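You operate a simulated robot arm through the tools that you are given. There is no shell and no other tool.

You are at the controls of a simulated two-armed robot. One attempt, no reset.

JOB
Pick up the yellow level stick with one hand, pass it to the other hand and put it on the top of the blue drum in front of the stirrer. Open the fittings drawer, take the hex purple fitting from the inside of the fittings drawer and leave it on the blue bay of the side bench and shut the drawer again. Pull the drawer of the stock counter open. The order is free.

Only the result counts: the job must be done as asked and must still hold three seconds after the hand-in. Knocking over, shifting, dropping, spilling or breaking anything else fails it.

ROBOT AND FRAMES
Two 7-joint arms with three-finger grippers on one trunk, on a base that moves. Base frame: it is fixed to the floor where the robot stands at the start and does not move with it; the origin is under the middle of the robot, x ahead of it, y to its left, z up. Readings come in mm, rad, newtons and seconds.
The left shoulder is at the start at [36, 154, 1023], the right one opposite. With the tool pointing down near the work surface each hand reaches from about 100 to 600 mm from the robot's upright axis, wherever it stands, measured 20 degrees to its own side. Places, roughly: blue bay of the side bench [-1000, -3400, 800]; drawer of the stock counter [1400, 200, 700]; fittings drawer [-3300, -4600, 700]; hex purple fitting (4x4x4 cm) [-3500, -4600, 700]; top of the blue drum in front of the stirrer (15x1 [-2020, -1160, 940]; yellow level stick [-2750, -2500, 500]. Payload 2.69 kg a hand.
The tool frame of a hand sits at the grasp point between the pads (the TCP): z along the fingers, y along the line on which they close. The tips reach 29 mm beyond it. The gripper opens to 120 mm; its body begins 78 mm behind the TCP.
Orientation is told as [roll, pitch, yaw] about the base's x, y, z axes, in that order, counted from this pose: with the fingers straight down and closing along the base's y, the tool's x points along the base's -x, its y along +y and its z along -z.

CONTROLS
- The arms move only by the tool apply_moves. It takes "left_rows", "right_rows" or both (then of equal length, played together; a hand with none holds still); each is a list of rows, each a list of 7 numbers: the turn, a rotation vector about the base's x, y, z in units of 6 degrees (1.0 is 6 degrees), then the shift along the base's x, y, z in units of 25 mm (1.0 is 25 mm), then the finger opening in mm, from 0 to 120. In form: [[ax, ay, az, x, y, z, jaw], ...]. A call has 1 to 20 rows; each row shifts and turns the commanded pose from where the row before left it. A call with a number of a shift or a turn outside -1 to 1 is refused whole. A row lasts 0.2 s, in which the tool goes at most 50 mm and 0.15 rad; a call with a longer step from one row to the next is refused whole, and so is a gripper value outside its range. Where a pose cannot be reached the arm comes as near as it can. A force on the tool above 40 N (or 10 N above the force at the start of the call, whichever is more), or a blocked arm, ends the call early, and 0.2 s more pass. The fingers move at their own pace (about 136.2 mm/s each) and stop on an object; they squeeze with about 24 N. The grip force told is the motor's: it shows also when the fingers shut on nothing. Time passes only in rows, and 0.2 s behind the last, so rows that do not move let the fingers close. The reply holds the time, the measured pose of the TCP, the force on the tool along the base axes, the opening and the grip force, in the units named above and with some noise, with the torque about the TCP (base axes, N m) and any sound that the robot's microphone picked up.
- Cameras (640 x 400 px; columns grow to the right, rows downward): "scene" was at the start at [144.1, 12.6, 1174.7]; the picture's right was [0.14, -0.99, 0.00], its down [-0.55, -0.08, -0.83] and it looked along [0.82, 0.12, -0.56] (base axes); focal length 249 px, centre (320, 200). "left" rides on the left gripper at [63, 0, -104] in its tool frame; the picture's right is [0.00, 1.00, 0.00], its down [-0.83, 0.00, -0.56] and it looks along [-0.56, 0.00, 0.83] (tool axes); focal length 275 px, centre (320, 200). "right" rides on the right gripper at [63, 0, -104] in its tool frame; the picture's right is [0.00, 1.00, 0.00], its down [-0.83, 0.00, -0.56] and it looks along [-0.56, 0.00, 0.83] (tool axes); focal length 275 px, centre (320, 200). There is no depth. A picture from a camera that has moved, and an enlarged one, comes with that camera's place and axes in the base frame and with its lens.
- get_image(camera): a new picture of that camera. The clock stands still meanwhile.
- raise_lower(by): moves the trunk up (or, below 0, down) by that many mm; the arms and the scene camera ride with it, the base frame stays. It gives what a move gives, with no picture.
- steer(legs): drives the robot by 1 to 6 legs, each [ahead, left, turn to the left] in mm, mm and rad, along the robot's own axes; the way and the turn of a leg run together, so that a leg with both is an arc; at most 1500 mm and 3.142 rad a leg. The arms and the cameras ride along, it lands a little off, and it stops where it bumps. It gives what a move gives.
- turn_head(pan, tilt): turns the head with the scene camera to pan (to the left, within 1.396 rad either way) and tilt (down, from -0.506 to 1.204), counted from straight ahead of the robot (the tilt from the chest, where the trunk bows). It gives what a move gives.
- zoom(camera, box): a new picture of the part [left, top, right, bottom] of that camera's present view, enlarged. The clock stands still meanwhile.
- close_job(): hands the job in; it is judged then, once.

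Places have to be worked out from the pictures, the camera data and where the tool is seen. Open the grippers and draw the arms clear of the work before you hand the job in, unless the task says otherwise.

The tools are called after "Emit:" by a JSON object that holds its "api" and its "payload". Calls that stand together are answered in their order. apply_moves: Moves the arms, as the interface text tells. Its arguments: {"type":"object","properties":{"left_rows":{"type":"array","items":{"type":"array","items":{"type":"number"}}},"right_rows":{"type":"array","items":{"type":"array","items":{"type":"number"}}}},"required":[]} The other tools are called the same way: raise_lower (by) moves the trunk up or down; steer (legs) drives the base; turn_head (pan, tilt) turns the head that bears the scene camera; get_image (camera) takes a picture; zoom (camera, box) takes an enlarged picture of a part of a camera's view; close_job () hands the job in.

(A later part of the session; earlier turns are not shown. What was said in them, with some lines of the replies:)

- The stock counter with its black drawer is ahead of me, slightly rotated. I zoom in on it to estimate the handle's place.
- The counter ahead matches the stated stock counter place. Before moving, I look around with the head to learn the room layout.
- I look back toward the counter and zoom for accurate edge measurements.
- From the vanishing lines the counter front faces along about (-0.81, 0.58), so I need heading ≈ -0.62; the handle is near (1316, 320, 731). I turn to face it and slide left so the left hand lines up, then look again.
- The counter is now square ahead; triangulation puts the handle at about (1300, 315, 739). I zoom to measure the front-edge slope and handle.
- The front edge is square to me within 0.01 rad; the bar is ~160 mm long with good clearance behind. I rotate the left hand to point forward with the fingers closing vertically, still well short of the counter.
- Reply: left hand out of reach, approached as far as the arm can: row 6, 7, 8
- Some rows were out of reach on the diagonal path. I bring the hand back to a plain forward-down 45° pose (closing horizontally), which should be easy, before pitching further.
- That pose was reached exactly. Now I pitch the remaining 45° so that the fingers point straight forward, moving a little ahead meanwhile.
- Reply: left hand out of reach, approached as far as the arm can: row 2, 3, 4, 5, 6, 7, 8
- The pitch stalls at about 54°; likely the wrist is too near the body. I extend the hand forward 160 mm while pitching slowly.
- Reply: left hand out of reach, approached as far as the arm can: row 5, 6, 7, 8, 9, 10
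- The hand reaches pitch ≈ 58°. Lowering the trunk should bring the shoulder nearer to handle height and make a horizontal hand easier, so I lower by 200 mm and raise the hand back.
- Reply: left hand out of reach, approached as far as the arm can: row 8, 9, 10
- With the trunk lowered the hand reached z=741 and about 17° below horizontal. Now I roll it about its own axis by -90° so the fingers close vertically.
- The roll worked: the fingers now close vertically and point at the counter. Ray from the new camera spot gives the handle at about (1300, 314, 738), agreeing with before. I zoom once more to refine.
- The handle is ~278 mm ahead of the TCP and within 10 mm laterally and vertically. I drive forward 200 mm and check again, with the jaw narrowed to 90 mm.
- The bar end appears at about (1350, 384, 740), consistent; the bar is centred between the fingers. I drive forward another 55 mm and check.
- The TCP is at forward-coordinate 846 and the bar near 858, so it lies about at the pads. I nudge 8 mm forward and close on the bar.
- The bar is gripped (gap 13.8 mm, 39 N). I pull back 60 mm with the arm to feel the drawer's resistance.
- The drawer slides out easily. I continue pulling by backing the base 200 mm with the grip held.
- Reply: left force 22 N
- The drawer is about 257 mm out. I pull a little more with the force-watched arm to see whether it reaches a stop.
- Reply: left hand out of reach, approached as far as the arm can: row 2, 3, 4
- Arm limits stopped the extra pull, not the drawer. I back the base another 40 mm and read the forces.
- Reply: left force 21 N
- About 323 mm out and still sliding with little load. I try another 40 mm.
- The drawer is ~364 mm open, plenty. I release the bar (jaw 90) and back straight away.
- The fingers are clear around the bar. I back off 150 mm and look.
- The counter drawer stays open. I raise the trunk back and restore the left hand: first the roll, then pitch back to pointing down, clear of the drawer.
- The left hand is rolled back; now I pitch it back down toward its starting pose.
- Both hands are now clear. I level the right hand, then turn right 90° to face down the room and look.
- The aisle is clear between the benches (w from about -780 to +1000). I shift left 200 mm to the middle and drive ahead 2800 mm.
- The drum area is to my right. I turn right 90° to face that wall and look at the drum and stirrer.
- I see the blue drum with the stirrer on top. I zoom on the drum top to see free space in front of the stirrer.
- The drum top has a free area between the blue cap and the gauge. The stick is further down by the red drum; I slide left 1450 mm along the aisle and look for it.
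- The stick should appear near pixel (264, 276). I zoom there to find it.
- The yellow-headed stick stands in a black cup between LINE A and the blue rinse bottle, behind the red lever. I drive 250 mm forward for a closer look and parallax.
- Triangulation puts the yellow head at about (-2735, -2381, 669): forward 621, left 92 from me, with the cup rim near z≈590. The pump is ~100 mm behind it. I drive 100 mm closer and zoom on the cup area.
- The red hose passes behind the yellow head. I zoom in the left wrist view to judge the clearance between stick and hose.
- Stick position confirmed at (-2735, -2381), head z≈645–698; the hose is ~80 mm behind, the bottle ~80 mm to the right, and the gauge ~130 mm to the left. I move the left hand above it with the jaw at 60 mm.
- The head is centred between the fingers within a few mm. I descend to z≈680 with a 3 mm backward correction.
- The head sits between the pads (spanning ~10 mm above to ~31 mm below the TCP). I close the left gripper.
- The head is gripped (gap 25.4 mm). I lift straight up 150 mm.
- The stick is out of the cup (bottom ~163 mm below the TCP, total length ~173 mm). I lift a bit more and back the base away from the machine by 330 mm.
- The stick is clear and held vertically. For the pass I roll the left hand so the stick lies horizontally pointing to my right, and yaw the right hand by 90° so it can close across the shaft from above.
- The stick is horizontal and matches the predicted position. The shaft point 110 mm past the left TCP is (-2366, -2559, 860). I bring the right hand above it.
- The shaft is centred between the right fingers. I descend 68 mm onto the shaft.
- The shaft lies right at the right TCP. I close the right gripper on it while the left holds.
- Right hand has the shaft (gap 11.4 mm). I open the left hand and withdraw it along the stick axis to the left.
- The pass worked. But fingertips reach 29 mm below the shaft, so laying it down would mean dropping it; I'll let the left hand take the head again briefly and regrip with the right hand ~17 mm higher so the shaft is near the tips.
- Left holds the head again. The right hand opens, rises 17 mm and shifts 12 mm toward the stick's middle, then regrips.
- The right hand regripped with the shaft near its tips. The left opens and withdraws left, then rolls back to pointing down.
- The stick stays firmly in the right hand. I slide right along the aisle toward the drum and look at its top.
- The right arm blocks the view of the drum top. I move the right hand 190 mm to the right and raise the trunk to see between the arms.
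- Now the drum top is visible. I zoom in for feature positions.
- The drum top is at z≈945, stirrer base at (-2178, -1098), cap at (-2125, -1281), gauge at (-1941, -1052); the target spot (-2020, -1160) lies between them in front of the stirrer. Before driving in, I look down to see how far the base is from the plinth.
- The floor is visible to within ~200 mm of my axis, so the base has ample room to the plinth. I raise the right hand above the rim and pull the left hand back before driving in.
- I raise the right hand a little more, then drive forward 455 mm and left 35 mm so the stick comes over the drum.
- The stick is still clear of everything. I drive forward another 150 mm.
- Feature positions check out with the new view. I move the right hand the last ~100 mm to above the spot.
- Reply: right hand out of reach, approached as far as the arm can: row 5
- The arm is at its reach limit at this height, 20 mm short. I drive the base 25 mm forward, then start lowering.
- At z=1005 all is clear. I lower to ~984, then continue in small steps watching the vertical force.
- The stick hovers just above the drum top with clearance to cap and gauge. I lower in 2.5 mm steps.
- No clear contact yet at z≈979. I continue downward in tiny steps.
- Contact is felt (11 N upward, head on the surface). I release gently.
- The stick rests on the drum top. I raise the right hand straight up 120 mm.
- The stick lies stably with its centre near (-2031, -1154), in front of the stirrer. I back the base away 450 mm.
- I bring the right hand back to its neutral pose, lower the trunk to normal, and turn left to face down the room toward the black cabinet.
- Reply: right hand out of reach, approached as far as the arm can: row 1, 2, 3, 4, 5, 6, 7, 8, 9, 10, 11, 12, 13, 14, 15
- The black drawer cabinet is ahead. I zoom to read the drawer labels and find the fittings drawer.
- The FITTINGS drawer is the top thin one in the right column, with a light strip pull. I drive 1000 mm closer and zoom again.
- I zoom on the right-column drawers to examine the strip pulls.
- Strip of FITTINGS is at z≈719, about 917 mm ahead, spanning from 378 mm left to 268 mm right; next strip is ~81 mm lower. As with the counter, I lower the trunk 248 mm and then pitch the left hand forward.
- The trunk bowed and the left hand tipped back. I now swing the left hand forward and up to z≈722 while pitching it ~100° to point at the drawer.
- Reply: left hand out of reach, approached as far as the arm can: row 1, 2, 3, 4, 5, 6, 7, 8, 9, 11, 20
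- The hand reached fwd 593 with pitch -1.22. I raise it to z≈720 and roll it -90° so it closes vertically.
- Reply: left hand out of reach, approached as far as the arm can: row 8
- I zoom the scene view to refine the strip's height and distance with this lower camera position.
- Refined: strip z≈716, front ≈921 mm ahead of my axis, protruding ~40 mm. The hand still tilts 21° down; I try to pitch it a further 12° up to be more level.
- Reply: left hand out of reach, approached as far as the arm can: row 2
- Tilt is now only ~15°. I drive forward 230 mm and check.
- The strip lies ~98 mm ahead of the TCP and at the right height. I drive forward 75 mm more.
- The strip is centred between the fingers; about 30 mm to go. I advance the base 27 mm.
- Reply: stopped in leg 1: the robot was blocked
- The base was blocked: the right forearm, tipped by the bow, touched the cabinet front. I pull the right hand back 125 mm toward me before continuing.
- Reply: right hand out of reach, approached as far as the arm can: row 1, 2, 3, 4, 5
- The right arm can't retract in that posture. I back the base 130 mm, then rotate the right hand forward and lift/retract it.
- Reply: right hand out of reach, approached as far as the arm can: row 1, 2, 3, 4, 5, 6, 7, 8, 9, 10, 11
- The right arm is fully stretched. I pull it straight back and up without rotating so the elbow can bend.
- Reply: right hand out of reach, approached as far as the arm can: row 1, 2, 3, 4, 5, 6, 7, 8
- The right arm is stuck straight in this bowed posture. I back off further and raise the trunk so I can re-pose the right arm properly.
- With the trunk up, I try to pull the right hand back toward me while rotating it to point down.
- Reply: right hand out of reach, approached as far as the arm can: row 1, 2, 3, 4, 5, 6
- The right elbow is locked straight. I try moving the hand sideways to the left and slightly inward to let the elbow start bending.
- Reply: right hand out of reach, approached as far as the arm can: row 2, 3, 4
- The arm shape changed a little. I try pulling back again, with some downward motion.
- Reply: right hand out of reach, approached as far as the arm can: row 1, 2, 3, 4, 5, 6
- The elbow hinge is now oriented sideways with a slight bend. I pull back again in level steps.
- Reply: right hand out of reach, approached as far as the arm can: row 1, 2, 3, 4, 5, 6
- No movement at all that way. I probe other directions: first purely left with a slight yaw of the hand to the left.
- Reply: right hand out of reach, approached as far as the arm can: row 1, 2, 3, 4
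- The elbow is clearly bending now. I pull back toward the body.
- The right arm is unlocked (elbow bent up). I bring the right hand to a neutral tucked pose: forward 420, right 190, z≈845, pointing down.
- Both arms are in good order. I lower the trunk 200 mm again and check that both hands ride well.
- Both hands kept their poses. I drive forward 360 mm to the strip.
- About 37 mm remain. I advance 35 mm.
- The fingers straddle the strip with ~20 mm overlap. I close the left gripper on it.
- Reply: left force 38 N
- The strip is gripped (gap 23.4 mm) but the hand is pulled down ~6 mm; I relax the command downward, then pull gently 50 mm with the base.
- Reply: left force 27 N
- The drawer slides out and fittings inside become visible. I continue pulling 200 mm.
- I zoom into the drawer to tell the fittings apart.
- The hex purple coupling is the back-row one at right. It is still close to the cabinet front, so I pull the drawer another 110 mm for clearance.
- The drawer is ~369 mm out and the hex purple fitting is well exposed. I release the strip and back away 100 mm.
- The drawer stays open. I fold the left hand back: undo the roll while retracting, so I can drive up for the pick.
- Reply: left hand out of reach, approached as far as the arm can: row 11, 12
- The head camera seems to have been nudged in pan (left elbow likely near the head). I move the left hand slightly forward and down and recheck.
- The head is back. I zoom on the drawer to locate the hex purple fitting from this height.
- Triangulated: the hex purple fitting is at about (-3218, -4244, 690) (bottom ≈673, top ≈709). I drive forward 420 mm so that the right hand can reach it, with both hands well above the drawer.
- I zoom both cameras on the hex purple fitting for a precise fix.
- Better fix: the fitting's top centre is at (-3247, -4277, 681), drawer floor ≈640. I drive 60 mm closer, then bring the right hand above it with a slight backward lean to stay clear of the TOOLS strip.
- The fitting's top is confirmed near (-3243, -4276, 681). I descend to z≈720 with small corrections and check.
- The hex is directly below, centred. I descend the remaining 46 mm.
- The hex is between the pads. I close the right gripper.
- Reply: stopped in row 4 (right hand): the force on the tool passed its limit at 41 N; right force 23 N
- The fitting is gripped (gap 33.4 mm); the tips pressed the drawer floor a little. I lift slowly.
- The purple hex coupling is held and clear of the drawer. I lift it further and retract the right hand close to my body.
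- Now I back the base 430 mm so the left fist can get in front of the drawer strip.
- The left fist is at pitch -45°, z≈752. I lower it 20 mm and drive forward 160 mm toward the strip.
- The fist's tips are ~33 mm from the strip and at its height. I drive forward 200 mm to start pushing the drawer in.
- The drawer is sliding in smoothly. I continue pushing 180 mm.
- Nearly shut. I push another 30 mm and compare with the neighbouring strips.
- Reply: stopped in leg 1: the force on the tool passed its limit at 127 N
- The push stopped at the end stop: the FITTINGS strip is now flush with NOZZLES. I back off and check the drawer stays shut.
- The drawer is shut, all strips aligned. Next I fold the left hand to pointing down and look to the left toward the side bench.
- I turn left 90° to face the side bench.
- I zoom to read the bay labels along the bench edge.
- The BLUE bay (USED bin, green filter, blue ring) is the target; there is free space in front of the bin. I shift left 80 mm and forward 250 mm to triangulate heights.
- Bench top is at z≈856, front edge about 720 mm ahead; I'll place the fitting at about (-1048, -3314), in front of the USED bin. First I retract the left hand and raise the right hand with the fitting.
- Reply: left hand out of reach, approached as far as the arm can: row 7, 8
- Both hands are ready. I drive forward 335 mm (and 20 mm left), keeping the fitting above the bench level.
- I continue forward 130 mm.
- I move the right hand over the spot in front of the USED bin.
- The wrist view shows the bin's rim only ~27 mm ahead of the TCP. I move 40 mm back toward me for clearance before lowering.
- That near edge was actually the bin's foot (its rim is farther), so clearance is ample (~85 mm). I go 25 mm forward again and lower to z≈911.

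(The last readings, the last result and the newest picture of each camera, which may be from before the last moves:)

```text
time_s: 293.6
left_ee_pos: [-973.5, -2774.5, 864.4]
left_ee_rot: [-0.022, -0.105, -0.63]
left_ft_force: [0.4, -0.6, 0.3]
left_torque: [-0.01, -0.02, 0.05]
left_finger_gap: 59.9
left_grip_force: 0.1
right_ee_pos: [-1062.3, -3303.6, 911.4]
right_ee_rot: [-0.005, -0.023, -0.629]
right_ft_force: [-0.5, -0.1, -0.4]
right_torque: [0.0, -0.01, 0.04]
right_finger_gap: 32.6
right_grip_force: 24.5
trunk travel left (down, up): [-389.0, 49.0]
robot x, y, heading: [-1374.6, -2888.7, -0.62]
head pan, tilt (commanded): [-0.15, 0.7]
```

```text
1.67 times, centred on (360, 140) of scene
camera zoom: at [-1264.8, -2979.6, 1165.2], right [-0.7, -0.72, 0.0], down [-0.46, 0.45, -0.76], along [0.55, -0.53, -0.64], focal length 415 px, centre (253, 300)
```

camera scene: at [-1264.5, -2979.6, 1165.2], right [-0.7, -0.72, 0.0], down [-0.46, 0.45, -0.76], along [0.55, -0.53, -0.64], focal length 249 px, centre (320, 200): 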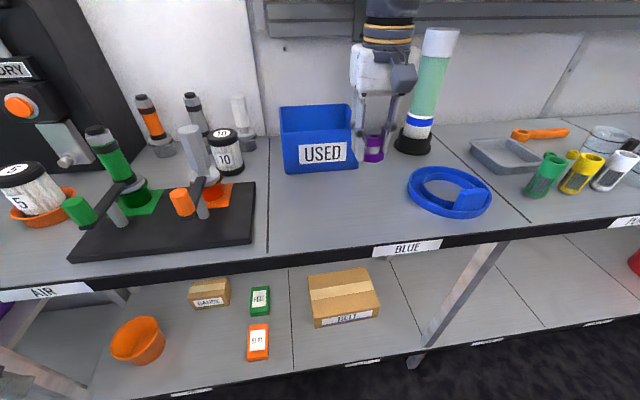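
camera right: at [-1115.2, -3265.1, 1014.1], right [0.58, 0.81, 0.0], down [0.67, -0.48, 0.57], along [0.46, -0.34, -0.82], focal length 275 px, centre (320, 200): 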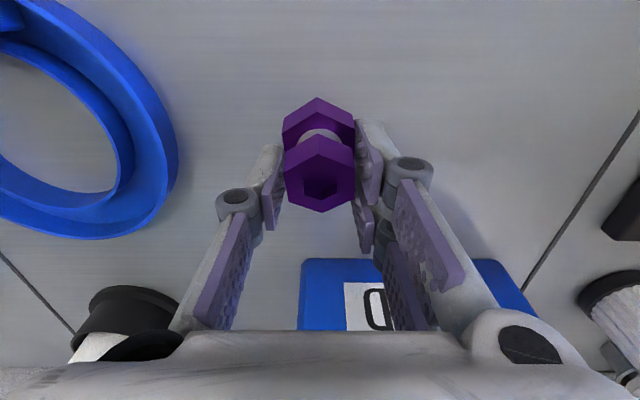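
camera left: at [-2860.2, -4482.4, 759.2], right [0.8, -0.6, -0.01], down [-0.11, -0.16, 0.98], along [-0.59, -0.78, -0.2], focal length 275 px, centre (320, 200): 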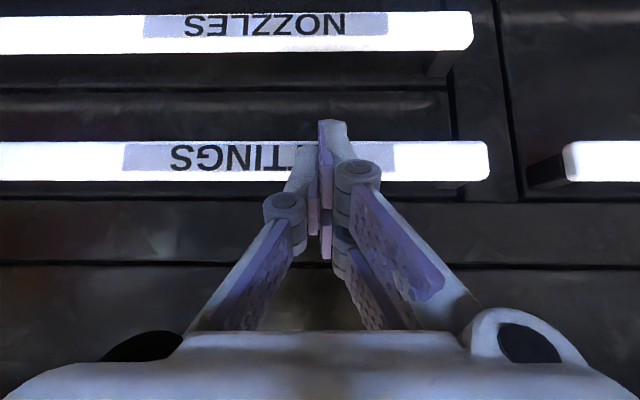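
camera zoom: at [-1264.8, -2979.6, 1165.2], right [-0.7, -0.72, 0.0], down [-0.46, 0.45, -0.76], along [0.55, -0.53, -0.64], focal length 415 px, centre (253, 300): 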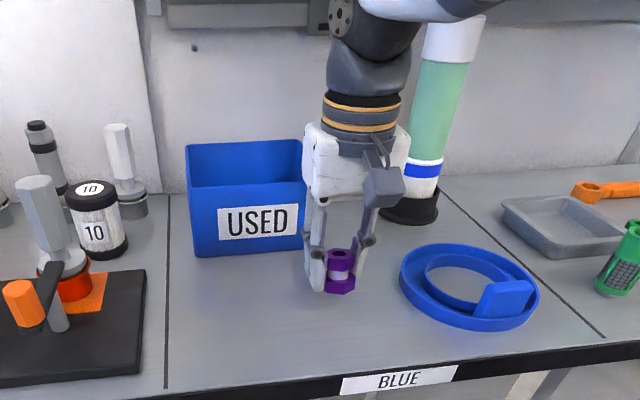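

The fitting hovers over the clear middle of the BLUE bay. I lower in small steps feeling for contact.

Emit:
{"api": "apply_moves", "payload": {"right_rows": [[0, 0, 0, 0, 0, -0.2, 0], [0, 0, 0, 0, 0, -0.2, 0]]}}

Emit:
{"api": "apply_moves", "payload": {"right_rows": [[0, 0, 0, 0, 0, -0.1, 0]]}}

Emit:
{"api": "apply_moves", "payload": {"right_rows": [[0, 0, 0, 0, 0, -0.1, 0]]}}

```text
time_s: 294.2
left_ee_pos: [-973.5, -2773.9, 863.8]
left_ee_rot: [-0.02, -0.105, -0.631]
left_ft_force: [0.1, 0.6, -0.3]
left_torque: [-0.01, -0.03, -0.04]
left_finger_gap: 60.1
left_grip_force: 0.1
right_ee_pos: [-1060.5, -3304.1, 901.3]
right_ee_rot: [-0.007, -0.018, -0.628]
right_ft_force: [-1.0, 0.2, -0.8]
right_torque: [0.02, -0.02, 0.0]
right_finger_gap: 32.4
right_grip_force: 24.3
trunk travel left (down, up): [-389.0, 49.0]
robot x, y, heading: [-1372.0, -2886.3, -0.621]
head pan, tilt (commanded): [-0.15, 0.7]
```

```text
time_s: 294.6
left_ee_pos: [-974.5, -2774.4, 863.9]
left_ee_rot: [-0.021, -0.105, -0.632]
left_ft_force: [-0.6, 0.8, 0.6]
left_torque: [-0.01, -0.01, -0.01]
left_finger_gap: 60.0
left_grip_force: 0.1
right_ee_pos: [-1061.8, -3303.2, 900.6]
right_ee_rot: [-0.005, -0.02, -0.629]
right_ft_force: [-0.1, 0.3, -1.2]
right_torque: [-0.02, 0.0, -0.04]
right_finger_gap: 32.2
right_grip_force: 23.7
trunk travel left (down, up): [-389.0, 49.0]
robot x, y, heading: [-1373.5, -2888.9, -0.619]
head pan, tilt (commanded): [-0.15, 0.7]
```

```text
time_s: 295.0
left_ee_pos: [-972.7, -2774.3, 864.0]
left_ee_rot: [-0.023, -0.103, -0.632]
left_ft_force: [0.1, -0.5, 0.4]
left_torque: [-0.01, 0.0, -0.01]
left_finger_gap: 60.2
left_grip_force: 0.1
right_ee_pos: [-1063.9, -3303.6, 896.4]
right_ee_rot: [-0.005, -0.02, -0.628]
right_ft_force: [-0.4, -0.5, -1.6]
right_torque: [-0.03, 0.01, 0.0]
right_finger_gap: 32.5
right_grip_force: 24.2
trunk travel left (down, up): [-389.0, 49.0]
robot x, y, heading: [-1372.8, -2889.4, -0.621]
head pan, tilt (commanded): [-0.15, 0.7]
```

Still no contact at z≈896. I keep lowering in 2.5 mm steps.

Emit:
{"api": "apply_moves", "payload": {"right_rows": [[0, 0, 0, 0, 0, -0.1, 0]]}}

Emit:
{"api": "apply_moves", "payload": {"right_rows": [[0, 0, 0, 0, 0, -0.1, 0]]}}

Emit:
{"api": "zoom", "payload": {"camera": "scene", "box": [290, 80, 450, 200]}}

```text
time_s: 295.4
left_ee_pos: [-974.0, -2774.4, 863.9]
left_ee_rot: [-0.024, -0.104, -0.633]
left_ft_force: [-0.2, 0.3, -0.6]
left_torque: [-0.01, 0.0, 0.01]
left_finger_gap: 60.3
left_grip_force: 0.0
right_ee_pos: [-1062.5, -3304.2, 893.8]
right_ee_rot: [-0.006, -0.02, -0.629]
right_ft_force: [-0.4, 0.6, -0.4]
right_torque: [-0.03, 0.02, 0.03]
right_finger_gap: 32.6
right_grip_force: 23.9
trunk travel left (down, up): [-389.0, 49.0]
robot x, y, heading: [-1370.0, -2888.3, -0.62]
head pan, tilt (commanded): [-0.15, 0.7]
```

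```text
time_s: 295.8
left_ee_pos: [-973.4, -2773.7, 863.9]
left_ee_rot: [-0.022, -0.104, -0.633]
left_ft_force: [-0.3, 0.7, -1.1]
left_torque: [-0.02, -0.01, -0.01]
left_finger_gap: 60.0
left_grip_force: 0.1
right_ee_pos: [-1061.5, -3305.0, 891.7]
right_ee_rot: [-0.006, -0.018, -0.627]
right_ft_force: [1.9, 0.1, -0.3]
right_torque: [-0.01, -0.01, -0.03]
right_finger_gap: 32.7
right_grip_force: 23.5
trunk travel left (down, up): [-389.0, 49.0]
robot x, y, heading: [-1371.1, -2888.1, -0.616]
head pan, tilt (commanded): [-0.15, 0.7]
```

```text
3.33 times, centred on (370, 140) of scene
camera zoom: at [-1264.9, -2979.6, 1165.2], right [-0.7, -0.72, 0.0], down [-0.46, 0.45, -0.76], along [0.55, -0.53, -0.64], focal length 830 px, centre (153, 400)
```

zoom: 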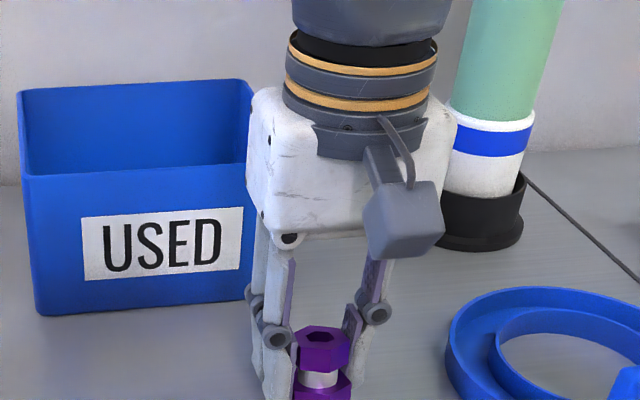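

No contact yet at z≈891.5; I continue.

Emit:
{"api": "apply_moves", "payload": {"right_rows": [[0, 0, 0, 0, 0, -0.1, 0]]}}

Emit:
{"api": "apply_moves", "payload": {"right_rows": [[0, 0, 0, 0, 0, -0.1, 0]]}}

Emit:
{"api": "zoom", "payload": {"camera": "scene", "box": [290, 120, 450, 240]}}

```text
time_s: 296.2
left_ee_pos: [-974.5, -2773.9, 863.3]
left_ee_rot: [-0.023, -0.107, -0.632]
left_ft_force: [0.4, -0.1, 0.2]
left_torque: [-0.01, 0.0, -0.01]
left_finger_gap: 59.8
left_grip_force: 0.1
right_ee_pos: [-1063.0, -3302.4, 888.7]
right_ee_rot: [-0.005, -0.019, -0.627]
right_ft_force: [-0.5, 0.4, -0.9]
right_torque: [0.01, -0.04, -0.01]
right_finger_gap: 32.5
right_grip_force: 24.0
trunk travel left (down, up): [-389.0, 49.0]
robot x, y, heading: [-1374.3, -2883.7, -0.619]
head pan, tilt (commanded): [-0.15, 0.7]
```

```text
time_s: 296.6
left_ee_pos: [-974.5, -2774.8, 864.5]
left_ee_rot: [-0.022, -0.103, -0.634]
left_ft_force: [0.3, 0.5, -0.2]
left_torque: [-0.02, -0.02, -0.01]
left_finger_gap: 60.0
left_grip_force: 0.0
right_ee_pos: [-1062.4, -3304.1, 887.5]
right_ee_rot: [-0.006, -0.021, -0.627]
right_ft_force: [-0.1, -0.7, -1.3]
right_torque: [-0.01, -0.03, -0.02]
right_finger_gap: 32.5
right_grip_force: 24.8
trunk travel left (down, up): [-389.0, 49.0]
robot x, y, heading: [-1371.8, -2886.5, -0.623]
head pan, tilt (commanded): [-0.15, 0.7]
```

```text
3.33 times, centred on (370, 180) of scene
camera zoom: at [-1264.9, -2979.6, 1165.2], right [-0.7, -0.72, 0.0], down [-0.46, 0.45, -0.76], along [0.55, -0.53, -0.64], focal length 830 px, centre (153, 267)
```

zoom: 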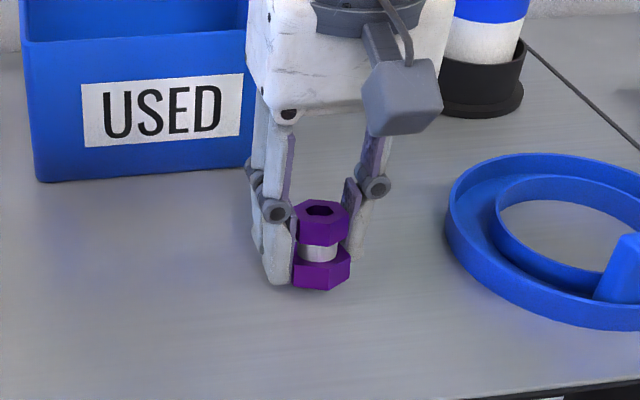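

A thin shadow gap seems to remain. I continue in 2 mm steps.

Emit:
{"api": "apply_moves", "payload": {"right_rows": [[0, 0, 0, 0, 0, -0.1, 0]]}}

Emit:
{"api": "apply_moves", "payload": {"right_rows": [[0, 0, 0, 0, 0, -0.1, 0]]}}

Emit:
{"api": "apply_moves", "payload": {"right_rows": [[0, 0, 0, 0, 0, -0.1, 0]]}}

```text
time_s: 297.0
left_ee_pos: [-974.2, -2774.3, 863.6]
left_ee_rot: [-0.021, -0.104, -0.632]
left_ft_force: [-0.3, 0.2, 0.1]
left_torque: [0.0, -0.01, -0.01]
left_finger_gap: 59.9
left_grip_force: 0.1
right_ee_pos: [-1063.0, -3304.8, 884.3]
right_ee_rot: [-0.005, -0.018, -0.629]
right_ft_force: [-0.3, -0.1, -0.7]
right_torque: [0.0, 0.0, 0.0]
right_finger_gap: 32.5
right_grip_force: 24.1
trunk travel left (down, up): [-389.0, 49.0]
robot x, y, heading: [-1370.3, -2888.4, -0.62]
head pan, tilt (commanded): [-0.15, 0.7]
```

```text
time_s: 297.4
left_ee_pos: [-974.5, -2774.2, 864.4]
left_ee_rot: [-0.024, -0.105, -0.633]
left_ft_force: [0.0, -0.1, 0.0]
left_torque: [0.01, -0.02, 0.0]
left_finger_gap: 59.9
left_grip_force: 0.0
right_ee_pos: [-1061.8, -3303.2, 884.5]
right_ee_rot: [-0.002, -0.023, -0.629]
right_ft_force: [-2.1, 0.4, 7.9]
right_torque: [-0.02, 0.0, -0.02]
right_finger_gap: 32.4
right_grip_force: 23.4
trunk travel left (down, up): [-389.0, 49.0]
robot x, y, heading: [-1370.8, -2892.8, -0.623]
head pan, tilt (commanded): [-0.15, 0.7]
```

```text
time_s: 297.8
left_ee_pos: [-974.6, -2773.4, 864.4]
left_ee_rot: [-0.023, -0.107, -0.631]
left_ft_force: [-0.4, 0.0, 0.4]
left_torque: [0.03, 0.01, 0.01]
left_finger_gap: 59.7
left_grip_force: 0.1
right_ee_pos: [-1062.1, -3303.2, 881.5]
right_ee_rot: [-0.005, -0.024, -0.629]
right_ft_force: [-0.4, 0.4, 17.4]
right_torque: [-0.07, -0.06, 0.06]
right_finger_gap: 32.6
right_grip_force: 23.6
trunk travel left (down, up): [-389.0, 49.0]
robot x, y, heading: [-1369.5, -2891.2, -0.62]
head pan, tilt (commanded): [-0.15, 0.7]
```

Contact is made (17 N). I release gently.

Emit:
{"api": "apply_moves", "payload": {"right_rows": [[0, 0, 0, 0, 0, 0.06, 36], [0, 0, 0, 0, 0, 0, 42], [0, 0, 0, 0, 0, 0, 50], [0, 0, 0, 0, 0, 0, 64], [0, 0, 0, 0, 0, 0, 64]]}}

Emit:
{"api": "get_image", "payload": {"camera": "right"}}

Emit:
{"api": "zoom", "payload": {"camera": "scene", "box": [290, 120, 450, 240]}}

```text
time_s: 299.0
left_ee_pos: [-974.3, -2773.4, 865.2]
left_ee_rot: [-0.023, -0.106, -0.632]
left_ft_force: [0.2, 0.4, 0.5]
left_torque: [0.02, 0.03, -0.02]
left_finger_gap: 60.3
left_grip_force: 0.0
right_ee_pos: [-1063.8, -3305.0, 880.2]
right_ee_rot: [-0.006, -0.019, -0.627]
right_ft_force: [0.7, 1.2, 0.2]
right_torque: [0.01, -0.01, 0.01]
right_finger_gap: 64.0
right_grip_force: 0.0
trunk travel left (down, up): [-389.0, 49.0]
robot x, y, heading: [-1372.8, -2889.5, -0.619]
head pan, tilt (commanded): [-0.15, 0.7]
```

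```text
taken
camera right: at [-1115.0, -3265.2, 983.7], right [0.58, 0.81, -0.01], down [0.67, -0.48, 0.57], along [0.46, -0.34, -0.82], focal length 275 px, centre (320, 200)
```

right: 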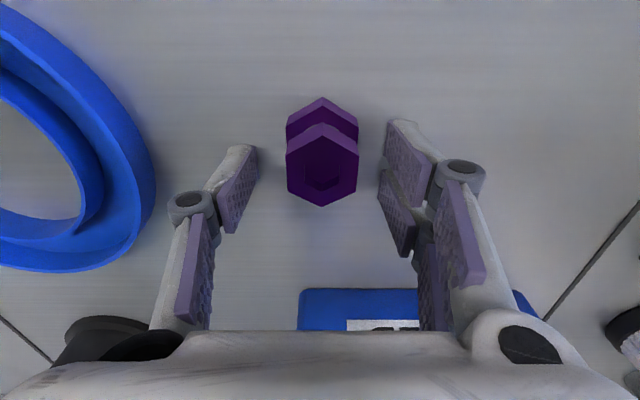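

```text
3.33 times, centred on (370, 180) of scene
camera zoom: at [-1264.9, -2979.5, 1165.3], right [-0.7, -0.72, 0.0], down [-0.46, 0.45, -0.76], along [0.55, -0.53, -0.64], focal length 830 px, centre (153, 267)
```

zoom: 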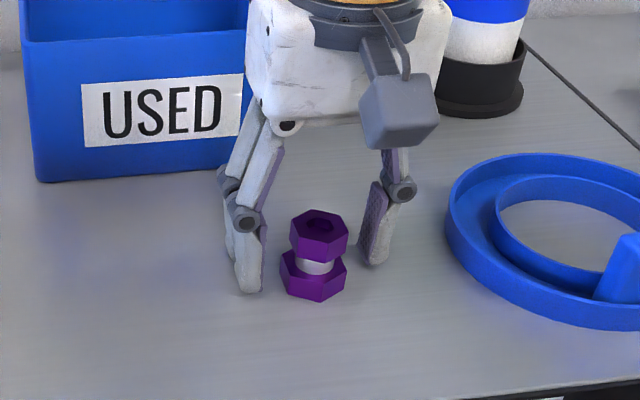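

The fitting stands free on the bench. I lift the right hand straight up, then back the base away.

Emit:
{"api": "apply_moves", "payload": {"right_rows": [[0, 0, 0, 0, 0, 0.5, 70], [0, 0, 0, 0, 0, 0.8, 70], [0, 0, 0, 0, 0, 0.8, 70], [0, 0, 0, 0, 0, 0.8, 70], [0, 0, 0, 0, 0, 0.8, 70], [0, 0, 0, 0, 0, 0.8, 70]]}}

Emit:
{"api": "zoom", "payload": {"camera": "scene", "box": [220, 60, 500, 260]}}

Emit:
{"api": "steer", "payload": {"legs": [[-350, 0, 0]]}}

Emit:
{"api": "turn_head", "payload": {"pan": -0.05, "tilt": 0.5}}

Emit:
{"api": "get_image", "payload": {"camera": "scene"}}

```text
time_s: 300.4
left_ee_pos: [-973.7, -2772.6, 864.3]
left_ee_rot: [-0.024, -0.106, -0.633]
left_ft_force: [0.6, 0.6, -0.1]
left_torque: [0.0, 0.03, -0.02]
left_finger_gap: 60.3
left_grip_force: 0.0
right_ee_pos: [-1063.3, -3304.5, 994.8]
right_ee_rot: [-0.006, -0.019, -0.628]
right_ft_force: [0.3, 0.1, 0.4]
right_torque: [0.02, 0.02, 0.0]
right_finger_gap: 70.1
right_grip_force: 0.0
trunk travel left (down, up): [-389.0, 49.0]
robot x, y, heading: [-1369.4, -2886.1, -0.62]
head pan, tilt (commanded): [-0.15, 0.7]
```

```text
2.00 times, centred on (360, 160) of scene
camera zoom: at [-1265.0, -2979.4, 1165.3], right [-0.7, -0.72, 0.0], down [-0.46, 0.45, -0.77], along [0.55, -0.53, -0.64], focal length 498 px, centre (240, 280)
```

zoom: 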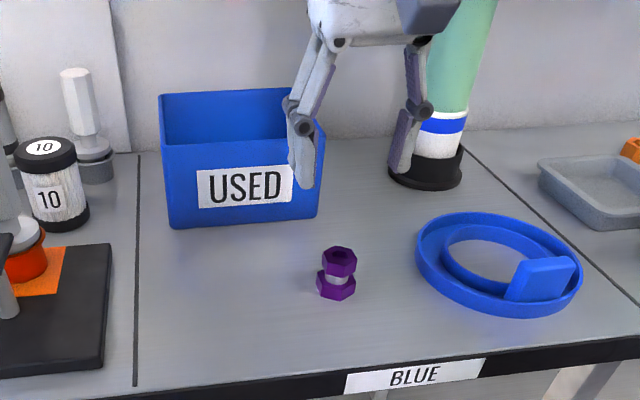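

```text
time_s: 302.6
left_ee_pos: [-1260.9, -2567.1, 864.6]
left_ee_rot: [-0.023, -0.108, -0.633]
left_ft_force: [-0.6, 0.0, 0.7]
left_torque: [-0.01, -0.04, 0.0]
left_finger_gap: 60.0
left_grip_force: 0.2
right_ee_pos: [-1348.1, -3098.6, 994.1]
right_ee_rot: [-0.005, -0.018, -0.624]
right_ft_force: [-0.1, -0.1, 1.1]
right_torque: [-0.03, 0.04, 0.02]
right_finger_gap: 69.7
right_grip_force: 0.1
trunk travel left (down, up): [-389.0, 49.0]
robot x, y, heading: [-1660.5, -2681.9, -0.616]
head pan, tilt (commanded): [-0.15, 0.7]
```

```text
time_s: 303.4
left_ee_pos: [-1259.6, -2568.4, 862.4]
left_ee_rot: [-0.024, -0.107, -0.631]
left_ft_force: [-0.2, 0.2, 0.7]
left_torque: [0.01, -0.02, 0.01]
left_finger_gap: 60.0
left_grip_force: 0.1
right_ee_pos: [-1347.6, -3100.0, 993.2]
right_ee_rot: [-0.005, -0.019, -0.624]
right_ft_force: [0.0, 0.7, -0.6]
right_torque: [0.0, -0.02, -0.01]
right_finger_gap: 70.0
right_grip_force: 0.1
trunk travel left (down, up): [-389.0, 49.0]
robot x, y, heading: [-1658.7, -2683.3, -0.621]
head pan, tilt (commanded): [-0.051, 0.499]
```

```text
taken
camera scene: at [-1540.5, -2772.1, 1182.9], right [-0.62, -0.78, 0.0], down [-0.38, 0.3, -0.88], along [0.69, -0.55, -0.48], focal length 249 px, centre (320, 200)
```

scene: 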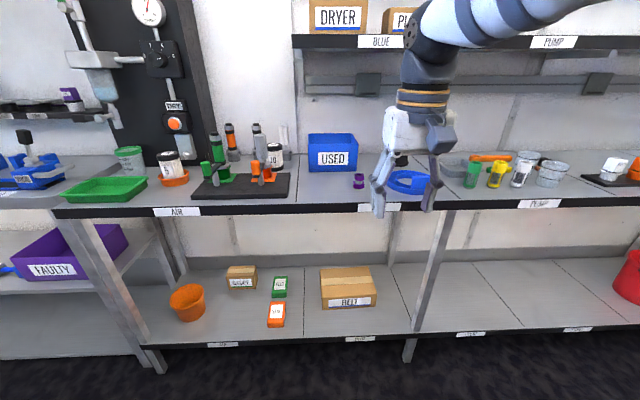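

The hex purple fitting stands in the BLUE bay and nothing else was disturbed. I back off a bit more and turn around for a final check of the stick on the drum.

Emit:
{"api": "steer", "payload": {"legs": [[-200, 0, 0], [0, 0, 2.5]]}}

Emit:
{"api": "turn_head", "payload": {"pan": 0.0, "tilt": 0.3}}

Emit:
{"api": "get_image", "payload": {"camera": "scene"}}

```text
time_s: 311.0
left_ee_pos: [-2213.2, -2440.7, 864.4]
left_ee_rot: [-0.026, -0.105, 1.914]
left_ft_force: [0.7, -0.1, -0.4]
left_torque: [0.01, -0.04, 0.0]
left_finger_gap: 59.9
left_grip_force: 0.1
right_ee_pos: [-1842.4, -2050.8, 992.6]
right_ee_rot: [-0.005, -0.02, 1.916]
right_ft_force: [-1.0, 0.4, 1.0]
right_torque: [-0.01, 0.0, 0.01]
right_finger_gap: 69.9
right_grip_force: 0.0
trunk travel left (down, up): [-389.0, 49.0]
robot x, y, heading: [-1818.5, -2571.0, 1.924]
head pan, tilt (commanded): [-0.051, 0.499]
```

```text
time_s: 311.7
left_ee_pos: [-2213.4, -2440.1, 863.8]
left_ee_rot: [-0.024, -0.108, 1.915]
left_ft_force: [-0.7, 0.4, -0.3]
left_torque: [0.03, 0.01, -0.01]
left_finger_gap: 59.8
left_grip_force: 0.0
right_ee_pos: [-1842.0, -2051.0, 993.4]
right_ee_rot: [-0.006, -0.02, 1.918]
right_ft_force: [0.3, -0.4, -1.0]
right_torque: [0.01, 0.02, -0.01]
right_finger_gap: 70.3
right_grip_force: 0.0
trunk travel left (down, up): [-389.0, 49.0]
robot x, y, heading: [-1821.1, -2567.7, 1.923]
head pan, tilt (commanded): [0.0, 0.3]
```

```text
taken
camera scene: at [-1869.2, -2429.8, 1201.3], right [0.94, 0.35, 0.0], down [0.1, -0.28, -0.96], along [-0.33, 0.9, -0.3], focal length 249 px, centre (320, 200)
```

scene: 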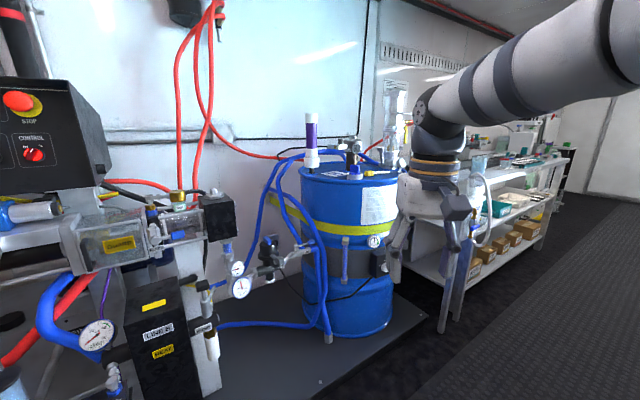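

Emit:
{"api": "zoom", "payload": {"camera": "scene", "box": [280, 130, 420, 220]}}

```text
4.44 times, centred on (350, 175) of scene
camera zoom: at [-1869.2, -2429.8, 1201.3], right [0.94, 0.35, 0.0], down [0.1, -0.28, -0.96], along [-0.33, 0.9, -0.3], focal length 1106 px, centre (187, 311)
```

zoom: 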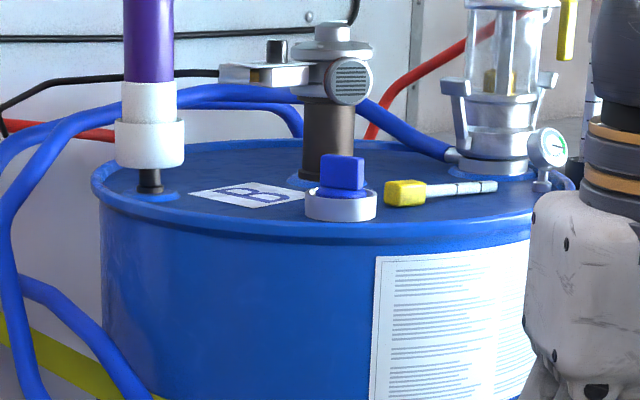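

The stick rests on the drum in front of the stirrer. One last glance toward the stock counter to confirm its drawer is still open.

Emit:
{"api": "turn_head", "payload": {"pan": -1.35, "tilt": 0.15}}

Emit:
{"api": "get_image", "payload": {"camera": "scene"}}

```text
time_s: 313.2
left_ee_pos: [-2212.9, -2440.5, 864.2]
left_ee_rot: [-0.025, -0.106, 1.913]
left_ft_force: [0.4, 0.0, -0.1]
left_torque: [-0.01, 0.0, 0.01]
left_finger_gap: 60.0
left_grip_force: 0.1
right_ee_pos: [-1843.0, -2051.4, 992.4]
right_ee_rot: [-0.005, -0.02, 1.918]
right_ft_force: [0.5, -0.7, 0.3]
right_torque: [0.0, 0.03, 0.01]
right_finger_gap: 70.1
right_grip_force: 0.1
trunk travel left (down, up): [-389.0, 49.0]
robot x, y, heading: [-1819.1, -2565.9, 1.929]
head pan, tilt (commanded): [-1.349, 0.15]
```

```text
taken
camera scene: at [-1759.2, -2467.0, 1215.4], right [0.54, -0.84, 0.0], down [-0.13, -0.08, -0.99], along [0.83, 0.54, -0.15], focal length 249 px, centre (320, 200)
```

scene: 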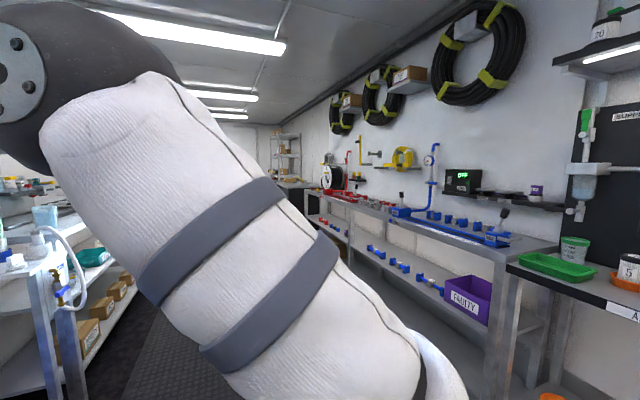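

Emit:
{"api": "zoom", "payload": {"camera": "scene", "box": [250, 120, 350, 220]}}

```text
4.00 times, centred on (300, 170) of scene
camera zoom: at [-1759.2, -2467.0, 1215.4], right [0.54, -0.84, 0.0], down [-0.13, -0.08, -0.99], along [0.83, 0.54, -0.15], focal length 996 px, centre (400, 320)
```

zoom: 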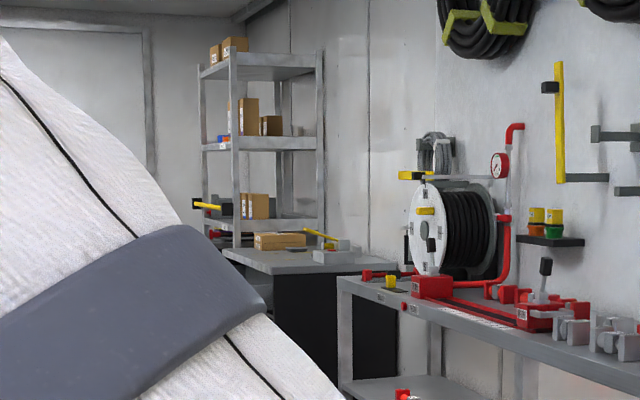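

All parts are done: the stick is on the drum, the fitting is in the BLUE bay with its drawer shut, and the stock counter drawer was left open and untouched. The arms are clear and the grippers open, so I hand in.

Emit:
{"api": "close_job", "payload": {}}

```text
The job is handed in.
```

I finished all three parts and handed the job in; the verdict hasn't come back yet.

- **Stock counter drawer:** pulled open about 36 cm and left there. My last look back didn't show the drawer because an arm was in the way, but I didn't touch it after releasing it.
- **Yellow level stick:** taken from its cup with the left hand and passed to the right. It now lies on top of the blue drum in front of the stirrer, about 1 cm from the stated spot. A final zoomed picture shows it still in place.
- **Hex purple fitting:** taken from the fittings drawer and stood upright in the BLUE bay of the side bench, in front of the USED bin. I pushed the drawer shut, and its front lines up with the others.

Three unplanned contacts happened along the way:

- **Right arm:** while I was lining up on the fittings drawer, it touched the front of the cabinet and stopped the robot.
- **Drawer closing:** the push ended with a brief 127 N on the hand when the drawer reached its stop.
- **Head:** it was nudged sideways for a moment, probably by the left elbow, and went back when I moved the arm.

The pictures afterwards showed nothing knocked over, moved or broken. Both grippers were open and the arms clear at hand-in.
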